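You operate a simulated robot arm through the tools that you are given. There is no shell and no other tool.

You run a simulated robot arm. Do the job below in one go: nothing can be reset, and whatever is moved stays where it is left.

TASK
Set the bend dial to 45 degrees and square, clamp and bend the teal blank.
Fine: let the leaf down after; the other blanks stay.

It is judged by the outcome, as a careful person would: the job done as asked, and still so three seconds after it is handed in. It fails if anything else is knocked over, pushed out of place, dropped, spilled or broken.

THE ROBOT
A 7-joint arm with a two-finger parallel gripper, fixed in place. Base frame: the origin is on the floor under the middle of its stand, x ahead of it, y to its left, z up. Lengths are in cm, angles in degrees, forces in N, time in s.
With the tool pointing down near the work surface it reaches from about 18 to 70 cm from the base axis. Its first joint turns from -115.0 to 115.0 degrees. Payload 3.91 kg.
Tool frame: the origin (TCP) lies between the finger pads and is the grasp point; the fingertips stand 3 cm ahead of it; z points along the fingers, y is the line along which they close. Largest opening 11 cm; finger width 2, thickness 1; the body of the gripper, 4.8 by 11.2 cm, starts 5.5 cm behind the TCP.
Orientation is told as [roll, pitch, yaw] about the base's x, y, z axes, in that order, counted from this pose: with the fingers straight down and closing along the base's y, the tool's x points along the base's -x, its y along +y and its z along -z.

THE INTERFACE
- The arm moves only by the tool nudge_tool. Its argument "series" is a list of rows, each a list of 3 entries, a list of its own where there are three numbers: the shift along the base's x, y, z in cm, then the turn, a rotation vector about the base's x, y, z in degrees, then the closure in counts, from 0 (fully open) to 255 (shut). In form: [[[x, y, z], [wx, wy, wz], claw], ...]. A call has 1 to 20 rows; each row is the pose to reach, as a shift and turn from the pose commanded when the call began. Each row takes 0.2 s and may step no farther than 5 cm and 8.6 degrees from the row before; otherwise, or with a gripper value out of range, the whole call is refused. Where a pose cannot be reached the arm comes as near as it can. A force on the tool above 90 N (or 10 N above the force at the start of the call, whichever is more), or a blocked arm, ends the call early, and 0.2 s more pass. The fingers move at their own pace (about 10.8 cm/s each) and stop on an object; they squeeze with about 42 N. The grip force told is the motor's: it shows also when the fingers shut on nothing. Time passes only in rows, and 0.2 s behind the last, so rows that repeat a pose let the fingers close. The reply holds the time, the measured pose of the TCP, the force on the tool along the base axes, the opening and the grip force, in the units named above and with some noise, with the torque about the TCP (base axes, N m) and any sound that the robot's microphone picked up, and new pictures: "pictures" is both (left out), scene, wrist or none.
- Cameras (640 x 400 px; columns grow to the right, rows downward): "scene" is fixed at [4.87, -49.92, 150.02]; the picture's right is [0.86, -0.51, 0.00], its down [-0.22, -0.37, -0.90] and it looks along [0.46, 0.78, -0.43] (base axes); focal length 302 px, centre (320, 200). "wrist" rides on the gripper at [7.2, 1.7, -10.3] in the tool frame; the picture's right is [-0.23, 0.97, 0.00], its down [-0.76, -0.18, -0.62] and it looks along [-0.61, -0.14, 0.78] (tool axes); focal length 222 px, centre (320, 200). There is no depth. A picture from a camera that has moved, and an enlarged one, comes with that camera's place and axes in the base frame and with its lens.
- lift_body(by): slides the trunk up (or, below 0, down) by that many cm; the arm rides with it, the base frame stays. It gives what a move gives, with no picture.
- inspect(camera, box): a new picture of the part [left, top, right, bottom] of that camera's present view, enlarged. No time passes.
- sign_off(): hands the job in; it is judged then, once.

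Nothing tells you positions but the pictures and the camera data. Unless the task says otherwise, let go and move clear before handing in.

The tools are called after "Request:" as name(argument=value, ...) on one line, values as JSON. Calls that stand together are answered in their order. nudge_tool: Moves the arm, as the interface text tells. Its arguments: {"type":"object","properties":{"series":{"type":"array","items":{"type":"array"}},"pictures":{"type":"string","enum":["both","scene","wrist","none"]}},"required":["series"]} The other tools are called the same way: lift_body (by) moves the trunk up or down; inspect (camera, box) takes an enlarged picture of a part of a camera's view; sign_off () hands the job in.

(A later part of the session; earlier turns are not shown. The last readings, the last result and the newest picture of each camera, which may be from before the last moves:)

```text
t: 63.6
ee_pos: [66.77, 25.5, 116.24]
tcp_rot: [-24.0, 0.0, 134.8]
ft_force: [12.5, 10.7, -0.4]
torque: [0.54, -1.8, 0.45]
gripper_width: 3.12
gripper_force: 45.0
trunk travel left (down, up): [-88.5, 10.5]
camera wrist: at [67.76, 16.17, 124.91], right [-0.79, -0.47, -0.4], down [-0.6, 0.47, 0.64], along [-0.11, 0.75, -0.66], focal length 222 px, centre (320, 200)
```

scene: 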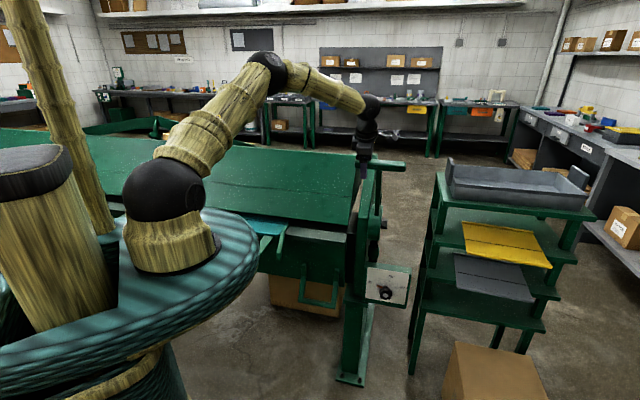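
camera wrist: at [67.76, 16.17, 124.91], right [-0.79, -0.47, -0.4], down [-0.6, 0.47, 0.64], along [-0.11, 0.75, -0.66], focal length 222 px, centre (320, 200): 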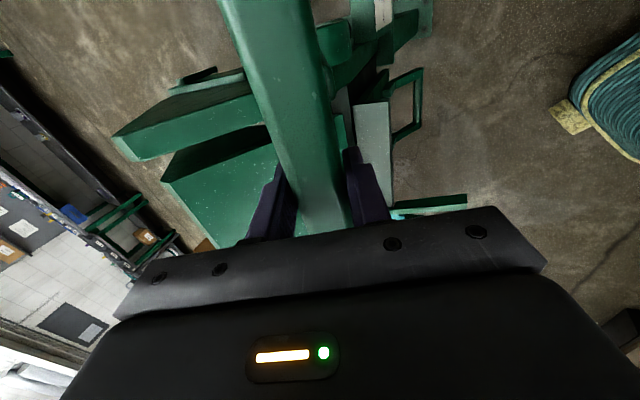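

The lever yields forward with about 16 N and no vertical conflict, so forward is right. I'll continue another 8° along the arc.

Request:
nudge_tool(series=[[[-0.61, -0.61, -0.33], [1.414, -1.414, 0], 255], [[-1.22, -1.22, -0.7], [2.83, -2.83, 0], 255], [[-1.82, -1.82, -1.09], [4.243, -4.243, 0], 255], [[-2.42, -2.42, -1.51], [5.657, -5.657, 0], 255], [[-2.42, -2.42, -1.51], [5.657, -5.657, 0], 255]])

Request:
inspect(camera="scene", box=[320, 130, 420, 260])

```text
t: 64.8
ee_pos: [64.59, 23.21, 114.46]
tcp_rot: [-31.9, -0.3, 135.0]
ft_force: [19.9, 16.9, -18.2]
torque: [0.88, -0.94, 1.07]
gripper_width: 3.05
gripper_force: 44.8
trunk travel left (down, up): [-88.5, 10.5]
camera wrist: at [64.76, 13.13, 122.28], right [-0.75, -0.42, -0.51], down [-0.66, 0.41, 0.63], along [-0.05, 0.81, -0.59], focal length 222 px, centre (320, 200)
```

scene: 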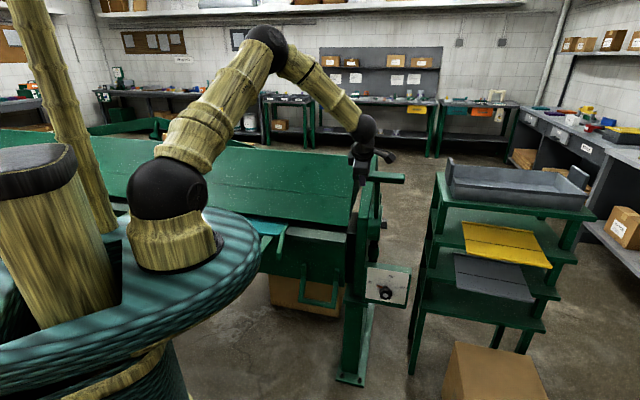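
wrist: 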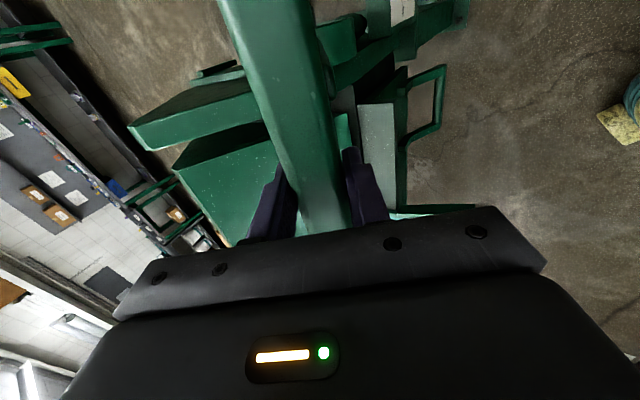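

```text
3.08 times, centred on (370, 195) of scene
camera zoom: at [4.87, -49.92, 150.02], right [0.86, -0.51, 0.0], down [-0.22, -0.37, -0.9], along [0.46, 0.78, -0.43], focal length 930 px, centre (166, 215)
```

zoom: 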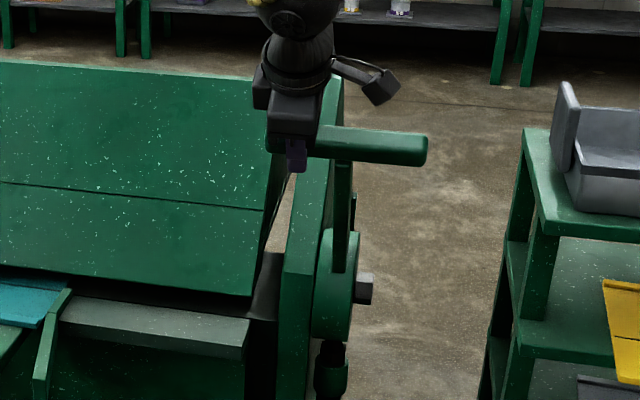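

It follows; the measured path fits a pivot near e2 ≈ 77, z ≈ 91 with a radius of about 27.7 cm. I'll continue along that corrected arc.

Request:
nudge_tool(series=[[[-0.69, -0.69, -1.3], [2.83, -2.83, 0], 255], [[-1.25, -1.25, -2.0], [4.243, -4.243, 0], 255], [[-1.77, -1.77, -2.65], [5.657, -5.657, 0], 255], [[-2.27, -2.27, -3.3], [7.07, -7.07, 0], 255], [[-2.76, -2.76, -3.95], [8.485, -8.485, 0], 255], [[-3.24, -3.24, -4.65], [9.9, -9.9, 0], 255], [[-3.71, -3.71, -5.36], [11.31, -11.31, 0], 255], [[-3.71, -3.71, -5.36], [11.31, -11.31, 0], 255]])

Request:
inspect(camera="scene", box=[320, 130, 420, 260])

```text
t: 66.7
ee_pos: [60.31, 18.89, 109.55]
tcp_rot: [-47.9, -0.1, 134.8]
ft_force: [-4.7, -2.3, 6.0]
torque: [-1.36, 0.12, 0.42]
gripper_width: 3.03
gripper_force: 45.3
trunk travel left (down, up): [-88.5, 10.5]
camera wrist: at [59.16, 7.58, 115.12], right [-0.62, -0.3, -0.72], down [-0.78, 0.3, 0.55], along [0.05, 0.91, -0.42], focal length 222 px, centre (320, 200)
```

scene: 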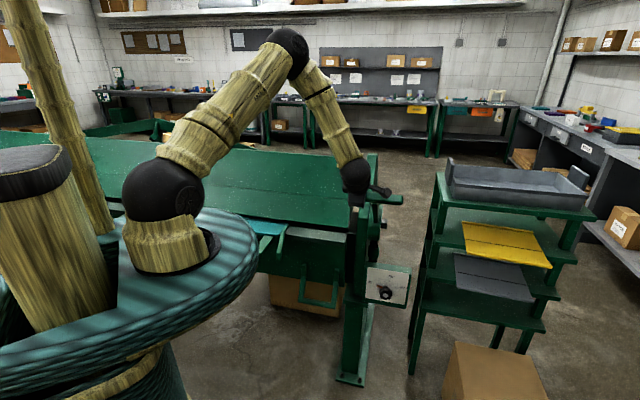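
wrist: 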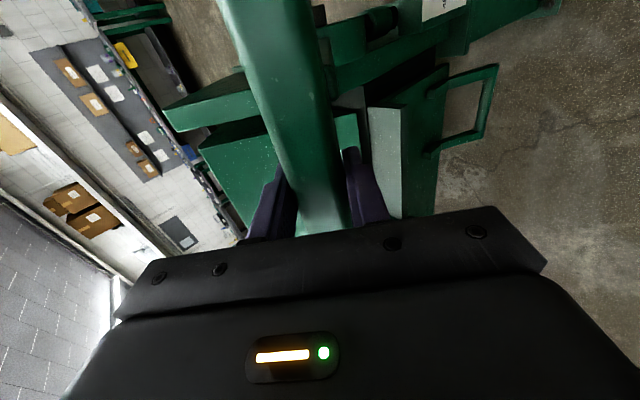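

```text
3.08 times, centred on (370, 195) of scene
camera zoom: at [4.87, -49.92, 150.02], right [0.86, -0.51, 0.0], down [-0.22, -0.37, -0.9], along [0.46, 0.78, -0.43], focal length 930 px, centre (166, 215)
```

zoom: 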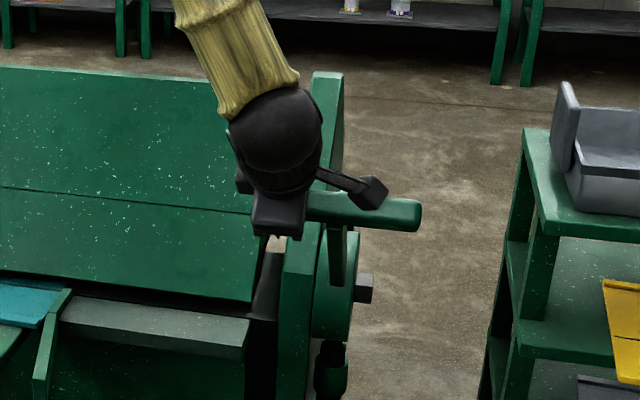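

The beam is visibly starting to lower and the forces are small. I'll continue to about 64°.

Request:
nudge_tool(series=[[[-0.44, -0.44, -0.74], [1.414, -1.414, 0], 255], [[-0.87, -0.87, -1.49], [2.83, -2.83, 0], 255], [[-1.27, -1.27, -2.27], [4.243, -4.243, 0], 255], [[-1.66, -1.66, -3.06], [5.657, -5.657, 0], 255], [[-2.03, -2.03, -3.88], [7.07, -7.07, 0], 255], [[-2.38, -2.38, -4.71], [8.485, -8.485, 0], 255], [[-2.7, -2.7, -5.56], [9.9, -9.9, 0], 255], [[-3.0, -3.0, -6.42], [11.31, -11.31, 0], 255], [[-3.0, -3.0, -6.42], [11.31, -11.31, 0], 255]])

Request:
inspect(camera="scene", box=[240, 130, 420, 260])

```text
t: 68.7
ee_pos: [57.11, 15.74, 103.37]
tcp_rot: [-64.0, -0.2, 134.8]
ft_force: [-17.2, -17.2, 12.0]
torque: [-1.32, 0.34, 0.57]
gripper_width: 3.15
gripper_force: 45.3
trunk travel left (down, up): [-88.5, 10.5]
camera wrist: at [55.05, 3.48, 106.13], right [-0.46, -0.14, -0.88], down [-0.88, 0.2, 0.43], along [0.12, 0.97, -0.21], focal length 222 px, centre (320, 200)
```

scene: 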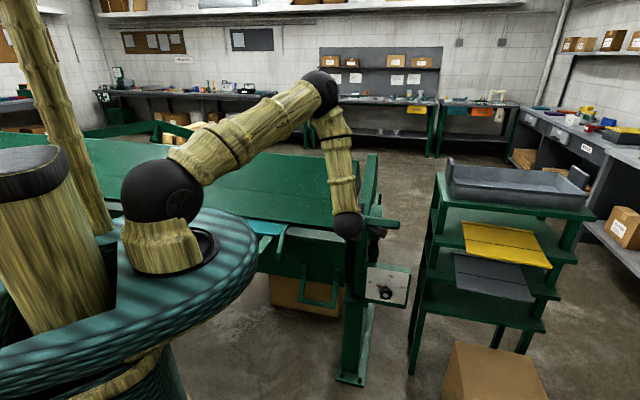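
wrist: 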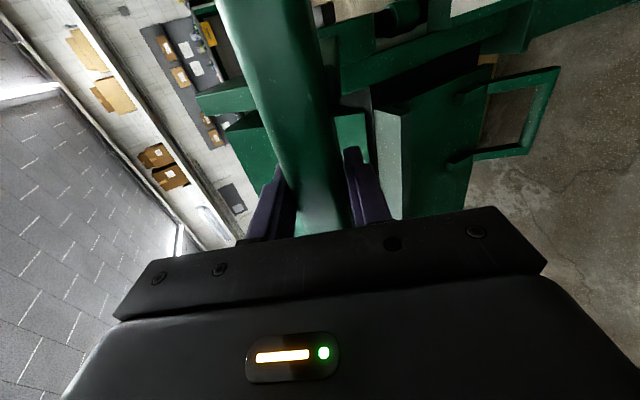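

```text
3.08 times, centred on (330, 195) of scene
camera zoom: at [4.87, -49.92, 150.02], right [0.86, -0.51, 0.0], down [-0.22, -0.37, -0.9], along [0.46, 0.78, -0.43], focal length 930 px, centre (289, 215)
```

zoom: 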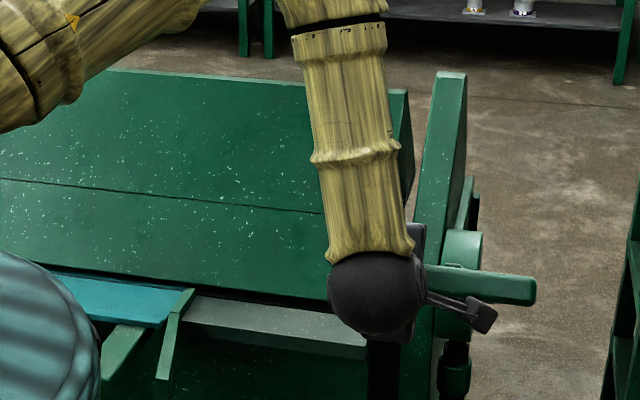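

The beam has nearly closed down. I've refitted the pivot to e2 ≈ 77.9, z ≈ 88.9 with R ≈ 30. I'll keep following it and watch for the clamp to lock.

Request:
nudge_tool(series=[[[-0.5, -0.5, -0.5], [0.35, -0.35, 0], 255], [[-0.98, -0.98, -1.33], [0.7, -0.7, 0], 255], [[-1.28, -1.28, -2.3], [1.77, -1.77, 0], 255], [[-1.56, -1.56, -3.26], [2.83, -2.83, 0], 255], [[-1.81, -1.81, -4.25], [4.24, -4.24, 0], 255], [[-2.04, -2.04, -5.24], [5.657, -5.657, 0], 255], [[-2.04, -2.04, -5.24], [5.657, -5.657, 0], 255]])

Request:
inspect(camera="scene", box=[240, 130, 420, 260])

```text
t: 70.2
ee_pos: [55.35, 13.95, 97.89]
tcp_rot: [-71.9, -0.3, 134.9]
ft_force: [-0.2, -2.6, -2.7]
torque: [-1.47, 0.0, 0.27]
gripper_width: 3.05
gripper_force: 45.0
trunk travel left (down, up): [-88.5, 10.5]
camera wrist: at [53.09, 1.51, 99.27], right [-0.38, -0.05, -0.92], down [-0.92, 0.16, 0.37], along [0.13, 0.99, -0.1], focal length 222 px, centre (320, 200)
```

scene: 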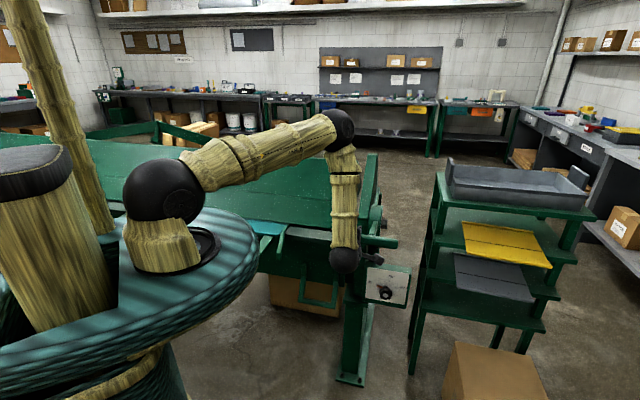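
wrist: 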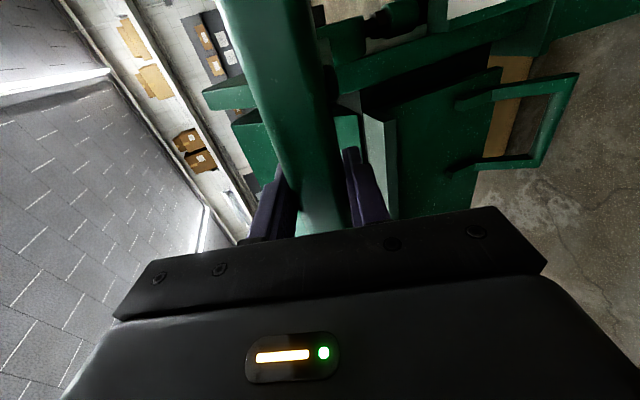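

```text
3.08 times, centred on (330, 195) of scene
camera zoom: at [4.87, -49.92, 150.02], right [0.86, -0.51, 0.0], down [-0.22, -0.37, -0.9], along [0.46, 0.78, -0.43], focal length 930 px, centre (289, 215)
```

zoom: 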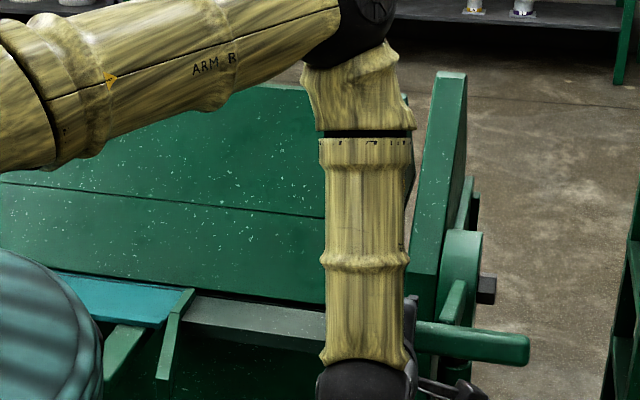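

The lever is at about 73° with near-zero force and the beam almost down. I'll continue in smaller steps toward locking.

Request:
nudge_tool(series=[[[-0.2, -0.2, -1.0], [1.414, -1.414, 0], 255], [[-0.38, -0.38, -2.03], [2.83, -2.83, 0], 255], [[-0.53, -0.53, -3.06], [4.243, -4.243, 0], 255], [[-0.66, -0.66, -4.09], [5.657, -5.657, 0], 255], [[-0.76, -0.76, -5.13], [7.07, -7.07, 0], 255], [[-0.85, -0.85, -6.17], [8.485, -8.485, 0], 255], [[-0.85, -0.85, -6.17], [8.485, -8.485, 0], 255]])

Request:
inspect(camera="scene", box=[240, 130, 420, 260])

```text
t: 71.2
ee_pos: [55.13, 13.68, 95.98]
tcp_rot: [-82.4, 0.0, 135.2]
ft_force: [-18.4, -8.6, 36.0]
torque: [0.29, 1.43, 0.55]
gripper_width: 3.39
gripper_force: 44.9
trunk travel left (down, up): [-88.5, 10.5]
stopped in row 4: the force on the tool passed its limit at 93 N (the readings are from after the stop); the commanded pose is now the measured one
camera wrist: at [52.86, 1.17, 95.59], right [-0.25, 0.07, -0.97], down [-0.96, 0.12, 0.26], along [0.13, 0.99, 0.04], focal length 222 px, centre (320, 200)
```

scene: 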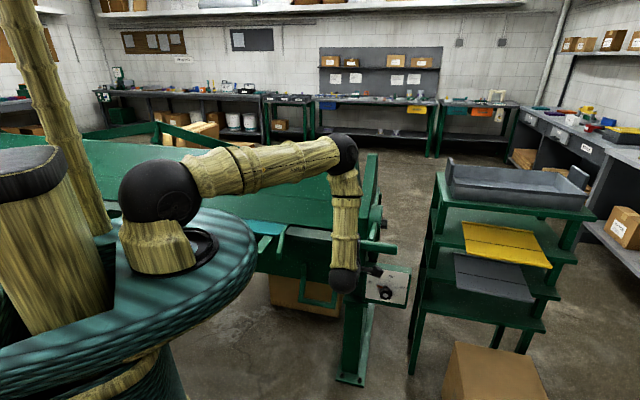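
wrist: 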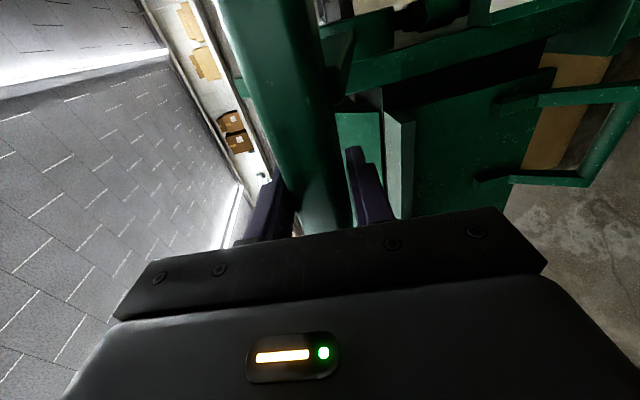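

```text
3.08 times, centred on (330, 195) of scene
camera zoom: at [4.87, -49.92, 150.02], right [0.86, -0.51, 0.0], down [-0.22, -0.37, -0.9], along [0.46, 0.78, -0.43], focal length 930 px, centre (289, 215)
```

zoom: 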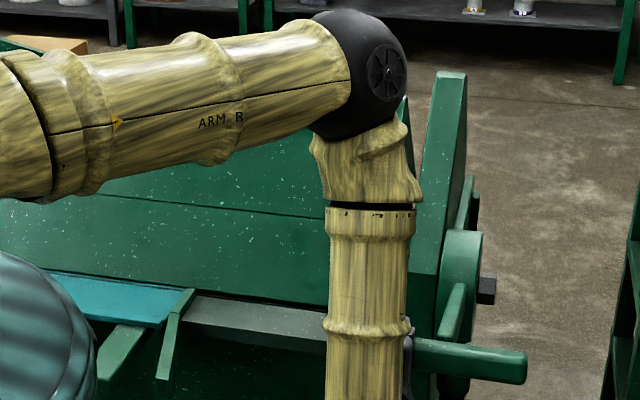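

The lever stopped hard at about 76° (93 N), which looks like the clamp bottoming out. I'll look at the beam and blank before letting go.

Request:
inspect(camera="scene", box=[250, 195, 340, 255])

Request:
inspect(camera="scene", box=[355, 180, 415, 290])

Request:
inspect(camera="wrist", box=[220, 0, 480, 220])

```text
6.67 times, centred on (295, 225) of scene
camera zoom: at [4.87, -49.92, 150.02], right [0.86, -0.51, 0.0], down [-0.22, -0.37, -0.9], along [0.46, 0.78, -0.43], focal length 2015 px, centre (487, 33)
```

zoom: 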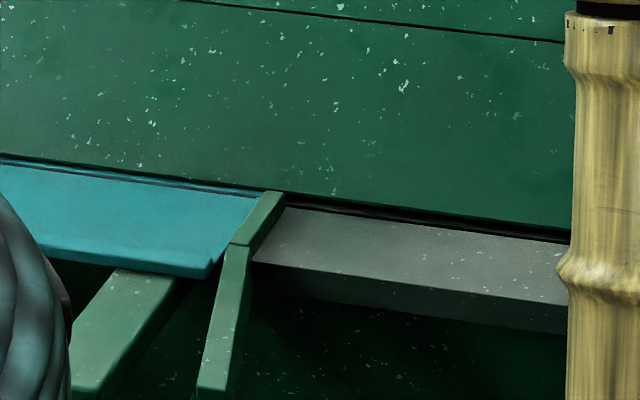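

```text
3.64 times, centred on (385, 235) of scene
camera zoom: at [4.87, -49.92, 150.02], right [0.86, -0.51, 0.0], down [-0.22, -0.37, -0.9], along [0.46, 0.78, -0.43], focal length 1099 px, centre (84, 73)
```

zoom: 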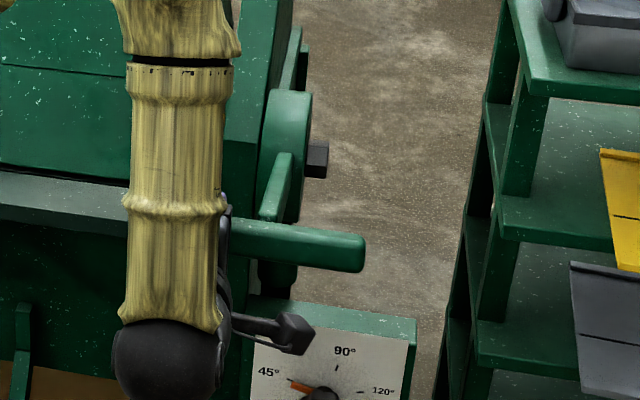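

```text
1.82 times, centred on (350, 110) of wrist
camera zoom: at [52.86, 1.17, 95.59], right [-0.25, 0.07, -0.97], down [-0.96, 0.12, 0.26], along [0.13, 0.99, 0.04], focal length 404 px, centre (266, 364)
```

zoom: 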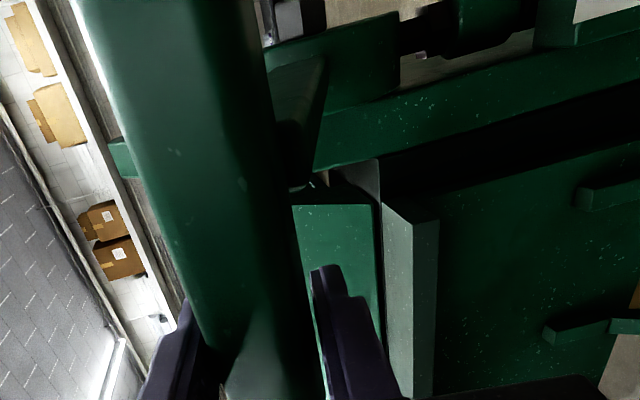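

The beam looks seated on the blank. I'll press once more along the arc by about 1 cm of command to confirm the lever is at its end stop and not just stiff.

Request:
nudge_tool(series=[[[-0.08, -0.08, -0.5], [0, 0, 0], 255], [[-0.16, -0.16, -1.0], [0, 0, 0], 255], [[-0.16, -0.16, -1.0], [0, 0, 0], 255]], pictures="none")

```text
t: 72.1
ee_pos: [55.4, 13.72, 95.92]
tcp_rot: [-84.4, 0.5, 135.3]
ft_force: [-21.6, -6.3, 40.0]
torque: [0.11, 1.4, 0.59]
gripper_width: 3.49
gripper_force: 44.8
trunk travel left (down, up): [-88.5, 10.5]
stopped in row 3: the force on the tool passed its limit at 91 N (the readings are from after the stop); the commanded pose is now the measured one
```

It hasn't moved further, so that's the end stop. I'll open the fingers and withdraw straight back, watching whether the lever stays down.

Request:
nudge_tool(series=[[[0, 0, 0], [0, 0, 0], 200], [[0, 0, 0], [0, 0, 0], 100], [[0, 0, 0], [0, 0, 0], 40], [[-1.4, -1.4, 0], [0, 0, 0], 40], [[-3.5, -3.5, 0], [0, 0, 0], 40], [[-5.6, -5.6, 0], [0, 0, 0], 40]])

Request:
inspect(camera="scene", box=[250, 180, 420, 290])

```text
t: 73.5
ee_pos: [50.21, 8.23, 95.42]
tcp_rot: [-83.6, 0.5, 135.3]
ft_force: [-0.5, -0.4, -0.1]
torque: [-0.01, -0.02, 0.02]
gripper_width: 9.28
gripper_force: 0.1
trunk travel left (down, up): [-88.5, 10.5]
camera wrist: at [47.91, -4.39, 94.9], right [-0.23, 0.08, -0.97], down [-0.96, 0.11, 0.24], along [0.13, 0.99, 0.05], focal length 222 px, centre (320, 200)
```

scene: 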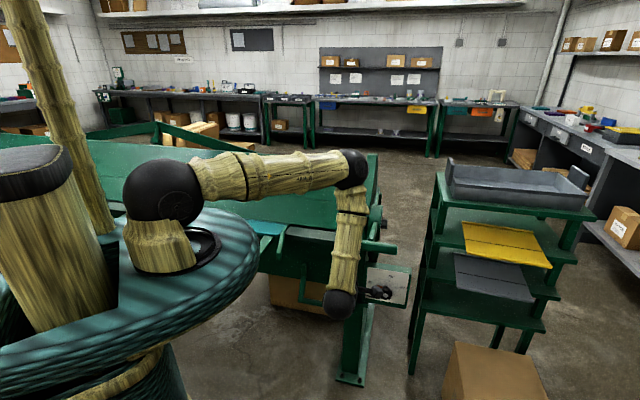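
wrist: 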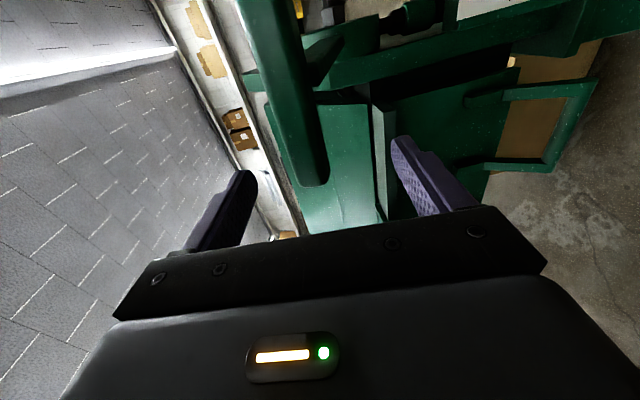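

```text
3.64 times, centred on (335, 235) of scene
camera zoom: at [4.87, -49.92, 150.02], right [0.86, -0.51, 0.0], down [-0.22, -0.37, -0.9], along [0.46, 0.78, -0.43], focal length 1099 px, centre (266, 73)
```

zoom: 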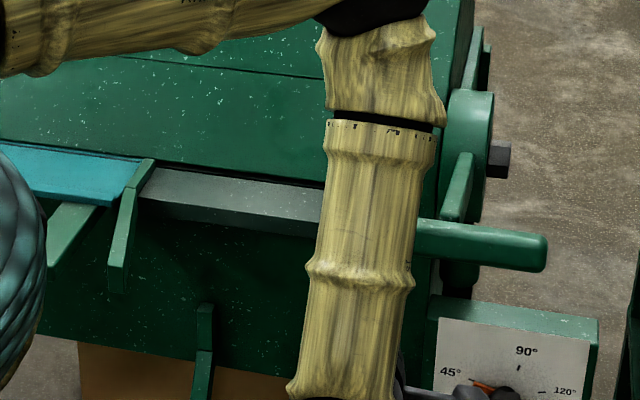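

The lever stays down and the beam is clamped on the blank. Next is the leaf: its U-handle's bottom bar is near e1 4–20, e2 ≈ 65, z ≈ 52. I'll lower the trunk in front of the machine to reach it.

Request:
nudge_tool(series=[[[-2.0, -2.0, 0], [0, 0, 0], 40], [[-4.0, -2.0, 0], [0, 0, 0], 40]], pictures="none")

Request:
lift_body(by=-38)

Request:
nudge_tool(series=[[[-3, 3, 0], [0, 0, 0], 40], [[-6, 6, 0], [0, 0, 0], 40], [[-9, 9, 0], [0, 0, 0], 40], [[-11, 11, 0], [0, 0, 0], 40], [[-11, 11, 0], [0, 0, 0], 40]])

```text
t: 74.1
ee_pos: [46.19, 6.35, 95.38]
tcp_rot: [-83.5, 0.5, 135.1]
ft_force: [-0.8, -0.1, -0.3]
torque: [0.0, 0.0, -0.02]
gripper_width: 9.26
gripper_force: 0.1
trunk travel left (down, up): [-88.5, 10.5]
```

```text
t: 77.7
ee_pos: [46.19, 6.33, 57.26]
tcp_rot: [-83.5, 0.5, 135.2]
ft_force: [-0.2, 0.0, 0.7]
torque: [0.0, 0.01, 0.03]
gripper_width: 9.25
gripper_force: 0.1
trunk travel left (down, up): [-50.5, 48.5]
```

```text
t: 78.9
ee_pos: [35.02, 17.47, 57.37]
tcp_rot: [-83.5, 0.6, 135.1]
ft_force: [-0.8, 0.2, 0.3]
torque: [-0.02, 0.02, 0.01]
gripper_width: 9.26
gripper_force: 0.1
trunk travel left (down, up): [-50.5, 48.5]
camera wrist: at [32.89, 4.83, 56.86], right [-0.23, 0.08, -0.97], down [-0.96, 0.11, 0.24], along [0.13, 0.99, 0.05], focal length 222 px, centre (320, 200)
```

scene: 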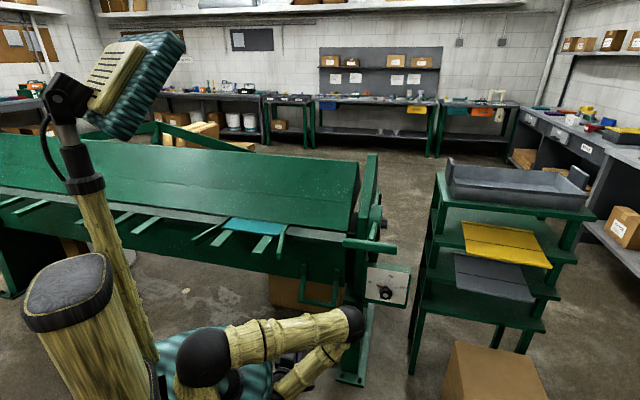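
wrist: 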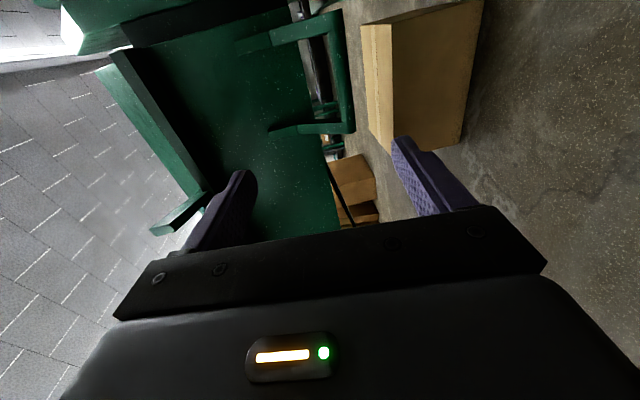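

Both views of the handle are clear. I'll enlarge them to locate the bar and check the clamped blank.

Request:
inspect(camera="wrist", box=[200, 0, 440, 170])

Request:
inspect(camera="scene", box=[260, 220, 390, 320])

Request:
inspect(camera="scene", box=[200, 200, 310, 270])

```text
2.35 times, centred on (320, 85) of wrist
camera zoom: at [32.89, 4.83, 56.86], right [-0.23, 0.08, -0.97], down [-0.96, 0.11, 0.24], along [0.13, 0.99, 0.05], focal length 523 px, centre (320, 471)
```

zoom: 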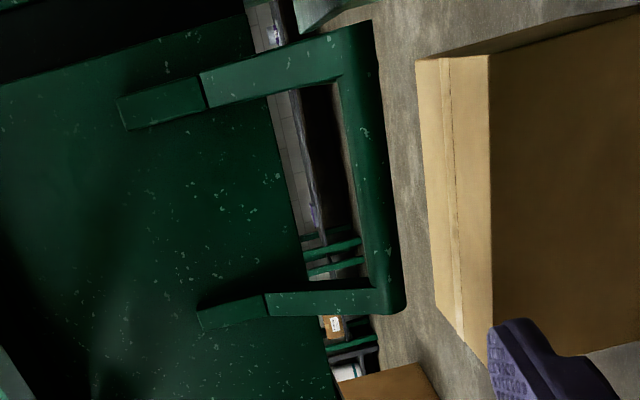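

```text
4.00 times, centred on (325, 270) of scene
camera zoom: at [4.87, -49.92, 150.02], right [0.86, -0.51, 0.0], down [-0.22, -0.37, -0.9], along [0.46, 0.78, -0.43], focal length 1209 px, centre (300, -80)
```

zoom: 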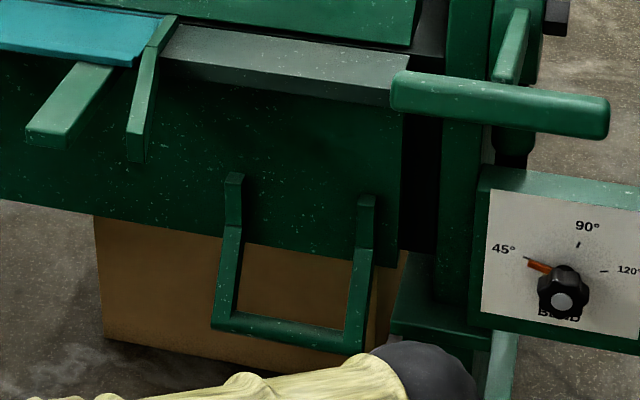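

```text
5.71 times, centred on (255, 235) of scene
camera zoom: at [4.87, -49.92, 150.02], right [0.86, -0.51, 0.0], down [-0.22, -0.37, -0.9], along [0.46, 0.78, -0.43], focal length 1728 px, centre (691, 0)
```

zoom: 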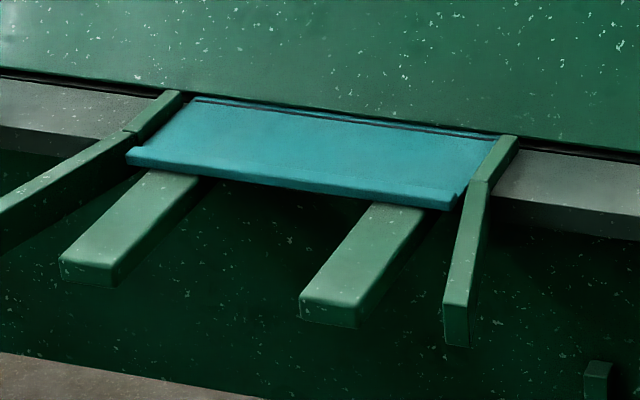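

The bar is at about e1 4–20, e2 ≈ 66.5, z ≈ 51. I'll approach its middle, stopping about 11 cm short to re-measure.

Request:
nudge_tool(series=[[[2.5, 2.5, -1.3], [0, 0, 0], 40], [[5, 5, -2.6], [0, 0, 0], 40], [[7.5, 7.5, -3.9], [0, 0, 0], 40], [[10, 10, -5.2], [0, 0, 0], 40], [[12.5, 12.5, -6.4], [0, 0, 0], 40], [[12.5, 12.5, -6.4], [0, 0, 0], 40]])

Request:
inspect(camera="wrist", box=[180, 0, 500, 220])

Request:
inspect(camera="scene", box=[260, 220, 390, 320])

```text
t: 80.3
ee_pos: [47.69, 29.94, 50.87]
tcp_rot: [-83.5, 0.6, 135.1]
ft_force: [0.1, -0.6, 0.3]
torque: [-0.03, 0.04, -0.02]
gripper_width: 9.25
gripper_force: 0.1
trunk travel left (down, up): [-50.5, 48.5]
camera wrist: at [45.44, 17.36, 50.39], right [-0.23, 0.08, -0.97], down [-0.96, 0.11, 0.24], along [0.13, 0.99, 0.05], focal length 222 px, centre (320, 200)
```

scene: 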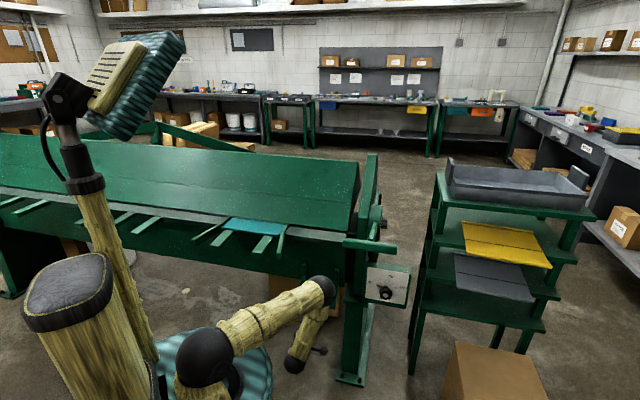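
wrist: 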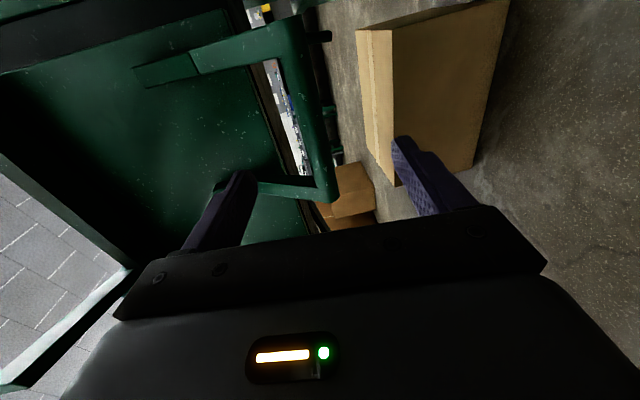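

```text
1.82 times, centred on (340, 110) of wrist
camera zoom: at [45.44, 17.36, 50.39], right [-0.23, 0.08, -0.97], down [-0.96, 0.11, 0.24], along [0.13, 0.99, 0.05], focal length 404 px, centre (284, 364)
```

zoom: 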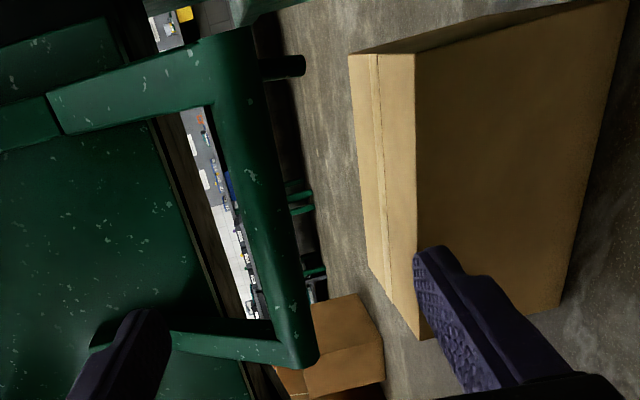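

```text
4.00 times, centred on (325, 270) of scene
camera zoom: at [4.87, -49.92, 150.02], right [0.86, -0.51, 0.0], down [-0.22, -0.37, -0.9], along [0.46, 0.78, -0.43], focal length 1209 px, centre (300, -80)
```

zoom: 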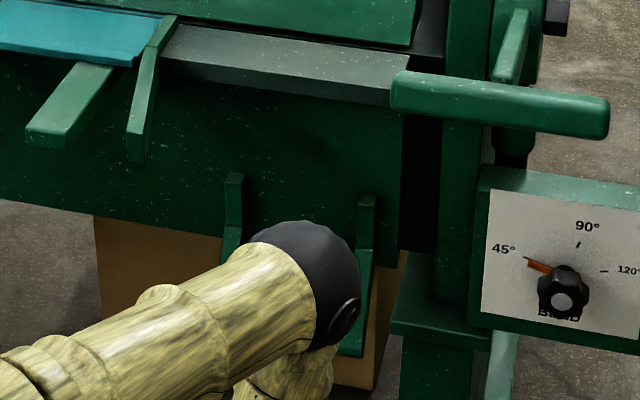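

The bar is at about e2 ≈ 66.8, z ≈ 50.1. I'll advance the open fingers around its middle.

Request:
nudge_tool(series=[[[1.4, 1.4, -0.13], [0, 0, 0], 40], [[2.8, 2.8, -0.26], [0, 0, 0], 40], [[4.2, 4.2, -0.4], [0, 0, 0], 40], [[5.6, 5.6, -0.53], [0, 0, 0], 40], [[7.0, 7.0, -0.66], [0, 0, 0], 40], [[8.0, 8.0, -0.77], [0, 0, 0], 40], [[8.0, 8.0, -0.77], [0, 0, 0], 40]])

Request:
inspect(camera="wrist", box=[180, 0, 500, 220])

```text
t: 81.9
ee_pos: [55.62, 38.04, 50.11]
tcp_rot: [-83.5, 0.4, 135.2]
ft_force: [0.5, -0.5, -0.7]
torque: [-0.02, -0.02, -0.04]
gripper_width: 9.28
gripper_force: 0.0
trunk travel left (down, up): [-50.5, 48.5]
camera wrist: at [53.42, 25.31, 49.61], right [-0.23, 0.08, -0.97], down [-0.96, 0.11, 0.24], along [0.13, 0.99, 0.05], focal length 222 px, centre (320, 200)
```

scene: 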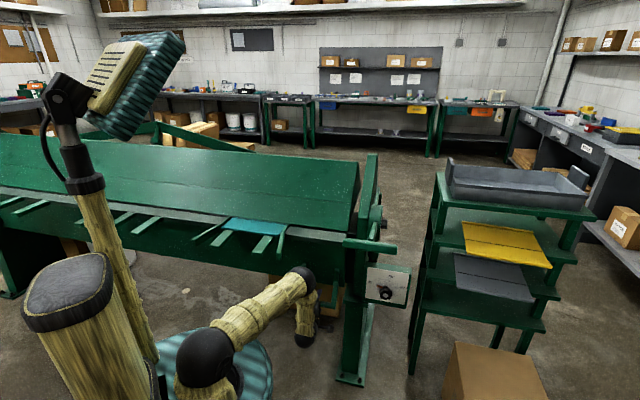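
wrist: 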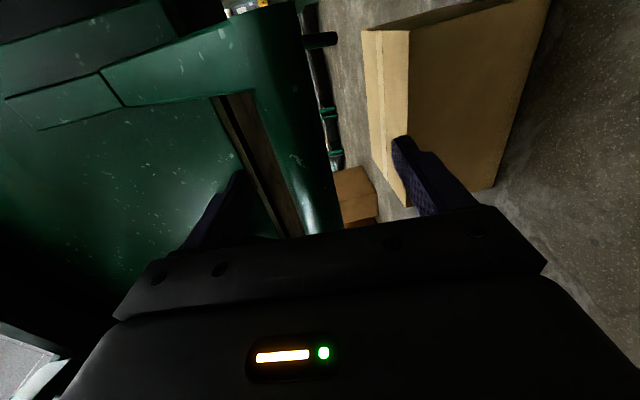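

```text
1.82 times, centred on (340, 110) of wrist
camera zoom: at [53.42, 25.31, 49.61], right [-0.23, 0.08, -0.97], down [-0.96, 0.11, 0.24], along [0.13, 0.99, 0.05], focal length 404 px, centre (284, 364)
```

zoom: 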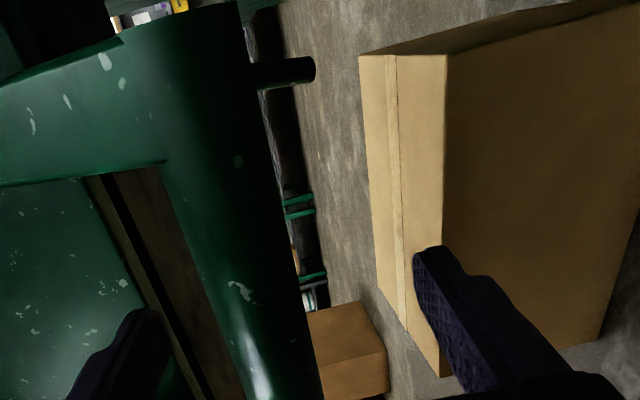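

The bar is between the fingers, about 0.5 cm above centre. I'll raise slightly and close.

Request:
nudge_tool(series=[[[0, 0, 0.45], [0, 0, 0], 40], [[0, 0, 0.45], [0, 0, 0], 140], [[0, 0, 0.45], [0, 0, 0], 255], [[0, 0, 0.45], [0, 0, 0], 255], [[0, 0, 0.45], [0, 0, 0], 255]])

Request:
inspect(camera="wrist", box=[180, 0, 500, 220])

```text
t: 83.1
ee_pos: [55.64, 37.79, 50.52]
tcp_rot: [-83.4, 0.4, 135.2]
ft_force: [-1.3, -1.9, -6.0]
torque: [0.34, 0.38, -0.35]
gripper_width: 2.55
gripper_force: 44.9
trunk travel left (down, up): [-50.5, 48.5]
camera wrist: at [53.42, 25.27, 49.99], right [-0.24, 0.08, -0.97], down [-0.96, 0.11, 0.24], along [0.13, 0.99, 0.05], focal length 222 px, centre (320, 200)
```

scene: 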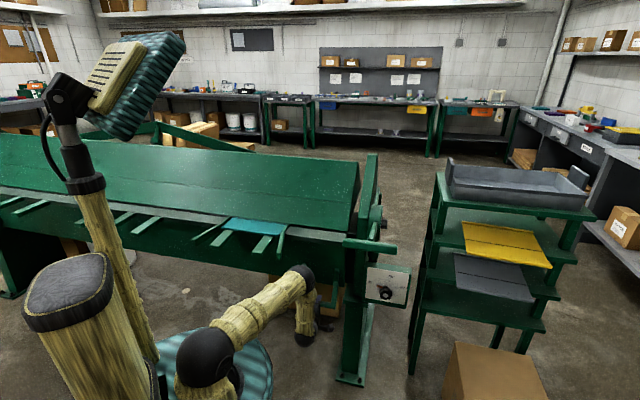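
wrist: 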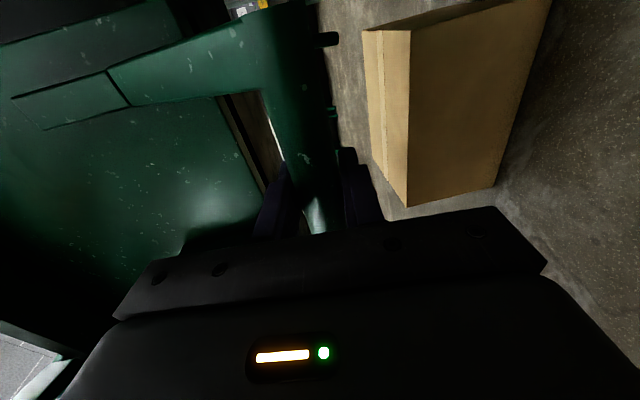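

```text
1.82 times, centred on (340, 110) of wrist
camera zoom: at [53.42, 25.27, 49.99], right [-0.24, 0.08, -0.97], down [-0.96, 0.11, 0.24], along [0.13, 0.99, 0.05], focal length 404 px, centre (284, 364)
```

zoom: 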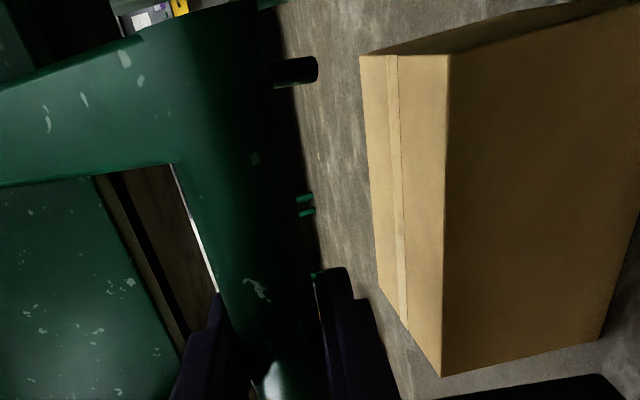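

I have the handle bar at 2.55 cm. I take the hinge at about e2 ≈ 74.6, z ≈ 84.6, which gives a 35 cm radius, and I'll test with the first 4° of swing.

Request:
nudge_tool(series=[[[-0.41, -0.41, 0.16], [-0.707, 0.707, 0], 255], [[-0.83, -0.83, 0.33], [-1.414, 1.414, 0], 255], [[-1.25, -1.25, 0.5], [-2.12, 2.12, 0], 255], [[-1.66, -1.66, 0.68], [-2.83, 2.83, 0], 255], [[-1.66, -1.66, 0.68], [-2.83, 2.83, 0], 255]], pictures="scene")

```text
t: 84.3
ee_pos: [54.09, 36.23, 51.16]
tcp_rot: [-79.4, 0.4, 135.3]
ft_force: [-1.7, -0.7, -8.7]
torque: [0.35, 0.43, -0.02]
gripper_width: 2.58
gripper_force: 45.0
trunk travel left (down, up): [-50.5, 48.5]
```

scene: 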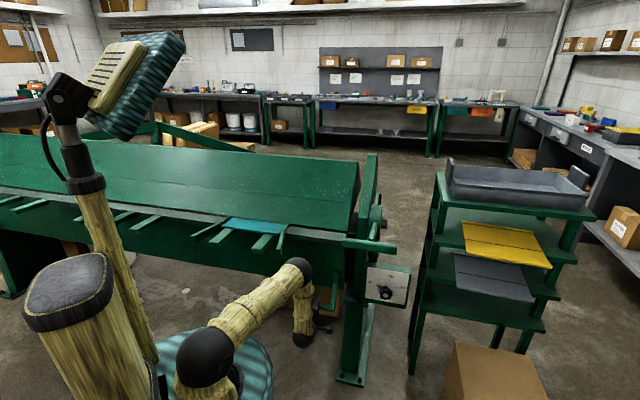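

The leaf swings freely with small forces. I'll continue to about 20° of lift.

Request:
nudge_tool(series=[[[-0.82, -0.82, 0.4], [-1.414, 1.414, 0], 255], [[-1.63, -1.63, 0.84], [-2.83, 2.83, 0], 255], [[-2.43, -2.43, 1.32], [-4.243, 4.243, 0], 255], [[-3.21, -3.21, 1.84], [-5.657, 5.657, 0], 255], [[-3.99, -3.99, 2.4], [-7.07, 7.07, 0], 255], [[-4.74, -4.74, 3.0], [-8.485, 8.485, 0], 255], [[-5.49, -5.49, 3.63], [-9.9, 9.9, 0], 255], [[-6.21, -6.21, 4.3], [-11.31, 11.31, 0], 255], [[-6.21, -6.21, 4.3], [-11.31, 11.31, 0], 255]])

Request:
inspect(camera="scene", box=[190, 180, 390, 320])

```text
t: 86.3
ee_pos: [47.86, 29.91, 55.85]
tcp_rot: [-64.0, 0.4, 135.4]
ft_force: [5.5, 7.6, 21.7]
torque: [0.44, 0.58, 0.12]
gripper_width: 2.57
gripper_force: 44.4
trunk travel left (down, up): [-50.5, 48.5]
camera wrist: at [45.87, 17.7, 58.86], right [-0.46, -0.15, -0.88], down [-0.88, 0.19, 0.43], along [0.11, 0.97, -0.22], focal length 222 px, centre (320, 200)
```

scene: 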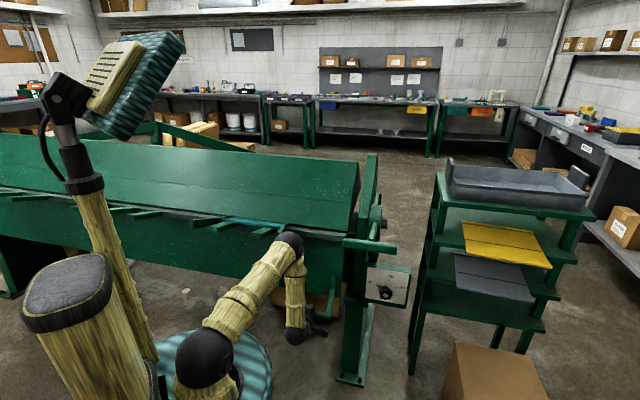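
wrist: 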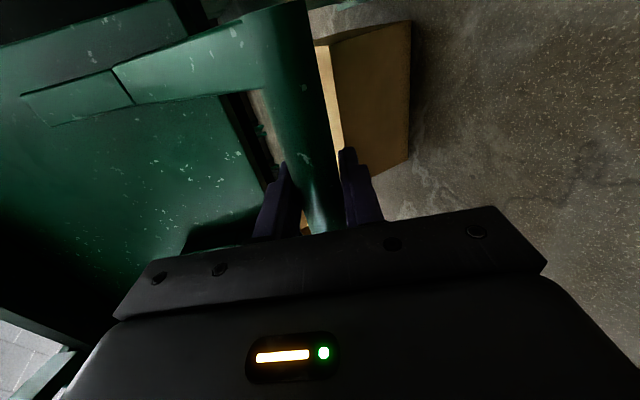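

```text
2.86 times, centred on (290, 250) of scene
camera zoom: at [4.87, -49.92, 150.02], right [0.86, -0.51, 0.0], down [-0.22, -0.37, -0.9], along [0.46, 0.78, -0.43], focal length 864 px, centre (406, 57)
```

zoom: 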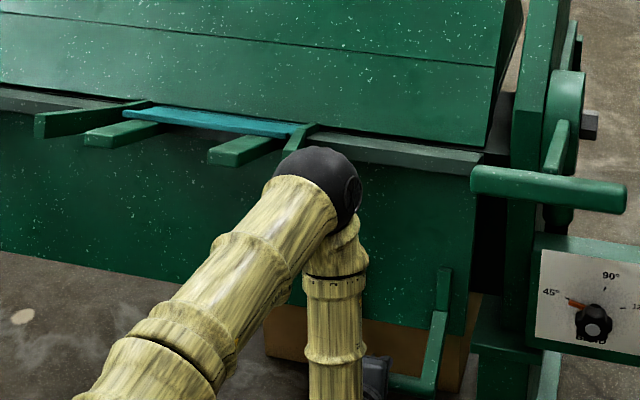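

The leaf, guides and tabs lift together at 20°, and the fitted hinge is at e2 ≈ 75.7, z ≈ 84.6. I'll continue to about 34°.

Request:
nudge_tool(series=[[[-0.64, -0.64, 1.08], [-1.414, 1.414, 0], 255], [[-1.32, -1.32, 1.85], [-2.83, 2.83, 0], 255], [[-1.98, -1.98, 2.66], [-4.243, 4.243, 0], 255], [[-2.62, -2.62, 3.5], [-5.657, 5.657, 0], 255], [[-3.25, -3.25, 4.37], [-7.07, 7.07, 0], 255], [[-3.84, -3.84, 5.27], [-8.485, 8.485, 0], 255], [[-4.42, -4.42, 6.19], [-9.9, 9.9, 0], 255], [[-4.42, -4.42, 6.19], [-9.9, 9.9, 0], 255]])

Request:
inspect(camera="scene", box=[190, 180, 390, 320])

```text
t: 88.1
ee_pos: [43.29, 25.56, 61.83]
tcp_rot: [-49.6, 0.4, 135.5]
ft_force: [1.6, -1.8, 9.6]
torque: [0.5, 0.06, -0.48]
gripper_width: 2.56
gripper_force: 44.9
trunk travel left (down, up): [-50.5, 48.5]
camera wrist: at [42.17, 14.02, 67.2], right [-0.6, -0.29, -0.74], down [-0.8, 0.28, 0.54], along [0.05, 0.91, -0.4], focal length 222 px, centre (320, 200)
```

scene: 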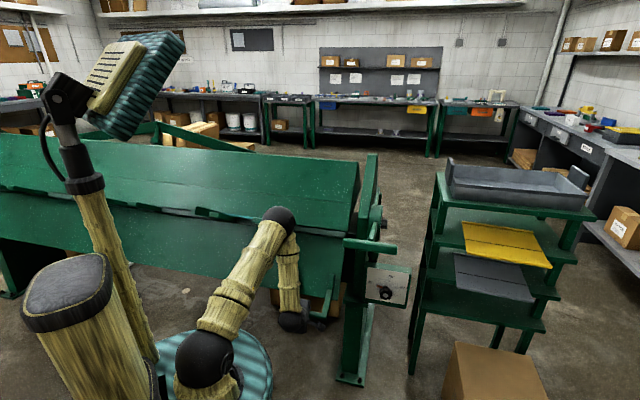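
wrist: 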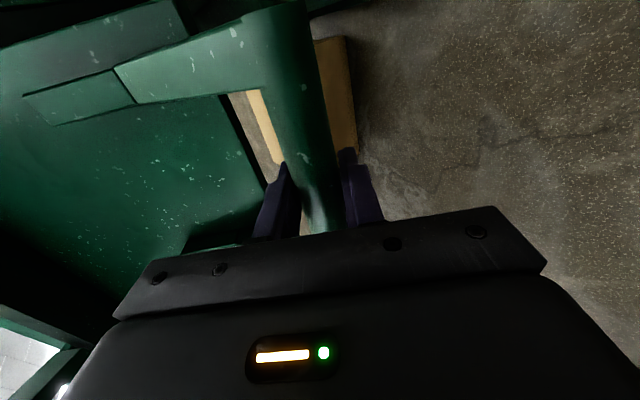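

```text
2.86 times, centred on (290, 250) of scene
camera zoom: at [4.87, -49.92, 150.02], right [0.86, -0.51, 0.0], down [-0.22, -0.37, -0.9], along [0.46, 0.78, -0.43], focal length 864 px, centre (406, 57)
```

zoom: 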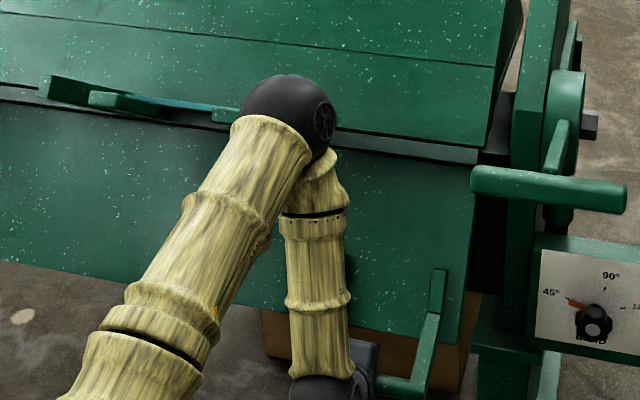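

The leaf is at 34° with low forces and the elbow well clear. I'll continue to about 42°, then feel for the stop.

Request:
nudge_tool(series=[[[-0.55, -0.55, 0.96], [-1.414, 1.414, 0], 255], [[-1.08, -1.08, 1.94], [-2.83, 2.83, 0], 255], [[-1.58, -1.58, 2.95], [-4.243, 4.243, 0], 255], [[-2.06, -2.06, 3.98], [-5.657, 5.657, 0], 255], [[-2.06, -2.06, 3.98], [-5.657, 5.657, 0], 255]])

Request:
inspect(camera="scene", box=[190, 180, 390, 320])

```text
t: 89.3
ee_pos: [41.42, 23.54, 65.79]
tcp_rot: [-41.7, 0.1, 135.4]
ft_force: [10.8, 6.8, 11.8]
torque: [0.92, 1.05, 0.37]
gripper_width: 2.58
gripper_force: 44.8
trunk travel left (down, up): [-50.5, 48.5]
camera wrist: at [40.79, 12.61, 72.34], right [-0.67, -0.36, -0.65], down [-0.74, 0.33, 0.58], along [0.01, 0.87, -0.49], focal length 222 px, centre (320, 200)
```

scene: 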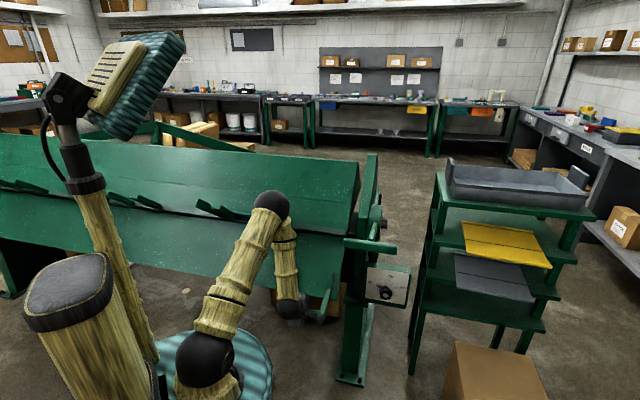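
wrist: 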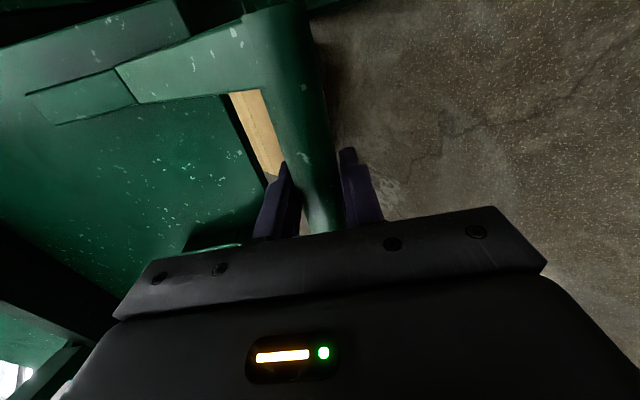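

```text
2.86 times, centred on (290, 250) of scene
camera zoom: at [4.87, -49.92, 150.02], right [0.86, -0.51, 0.0], down [-0.22, -0.37, -0.9], along [0.46, 0.78, -0.43], focal length 864 px, centre (406, 57)
```

zoom: 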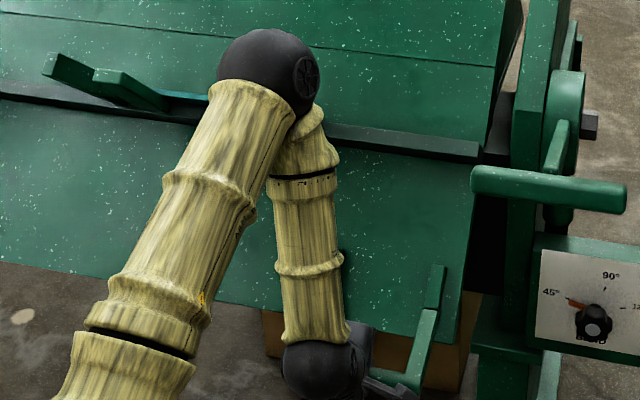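

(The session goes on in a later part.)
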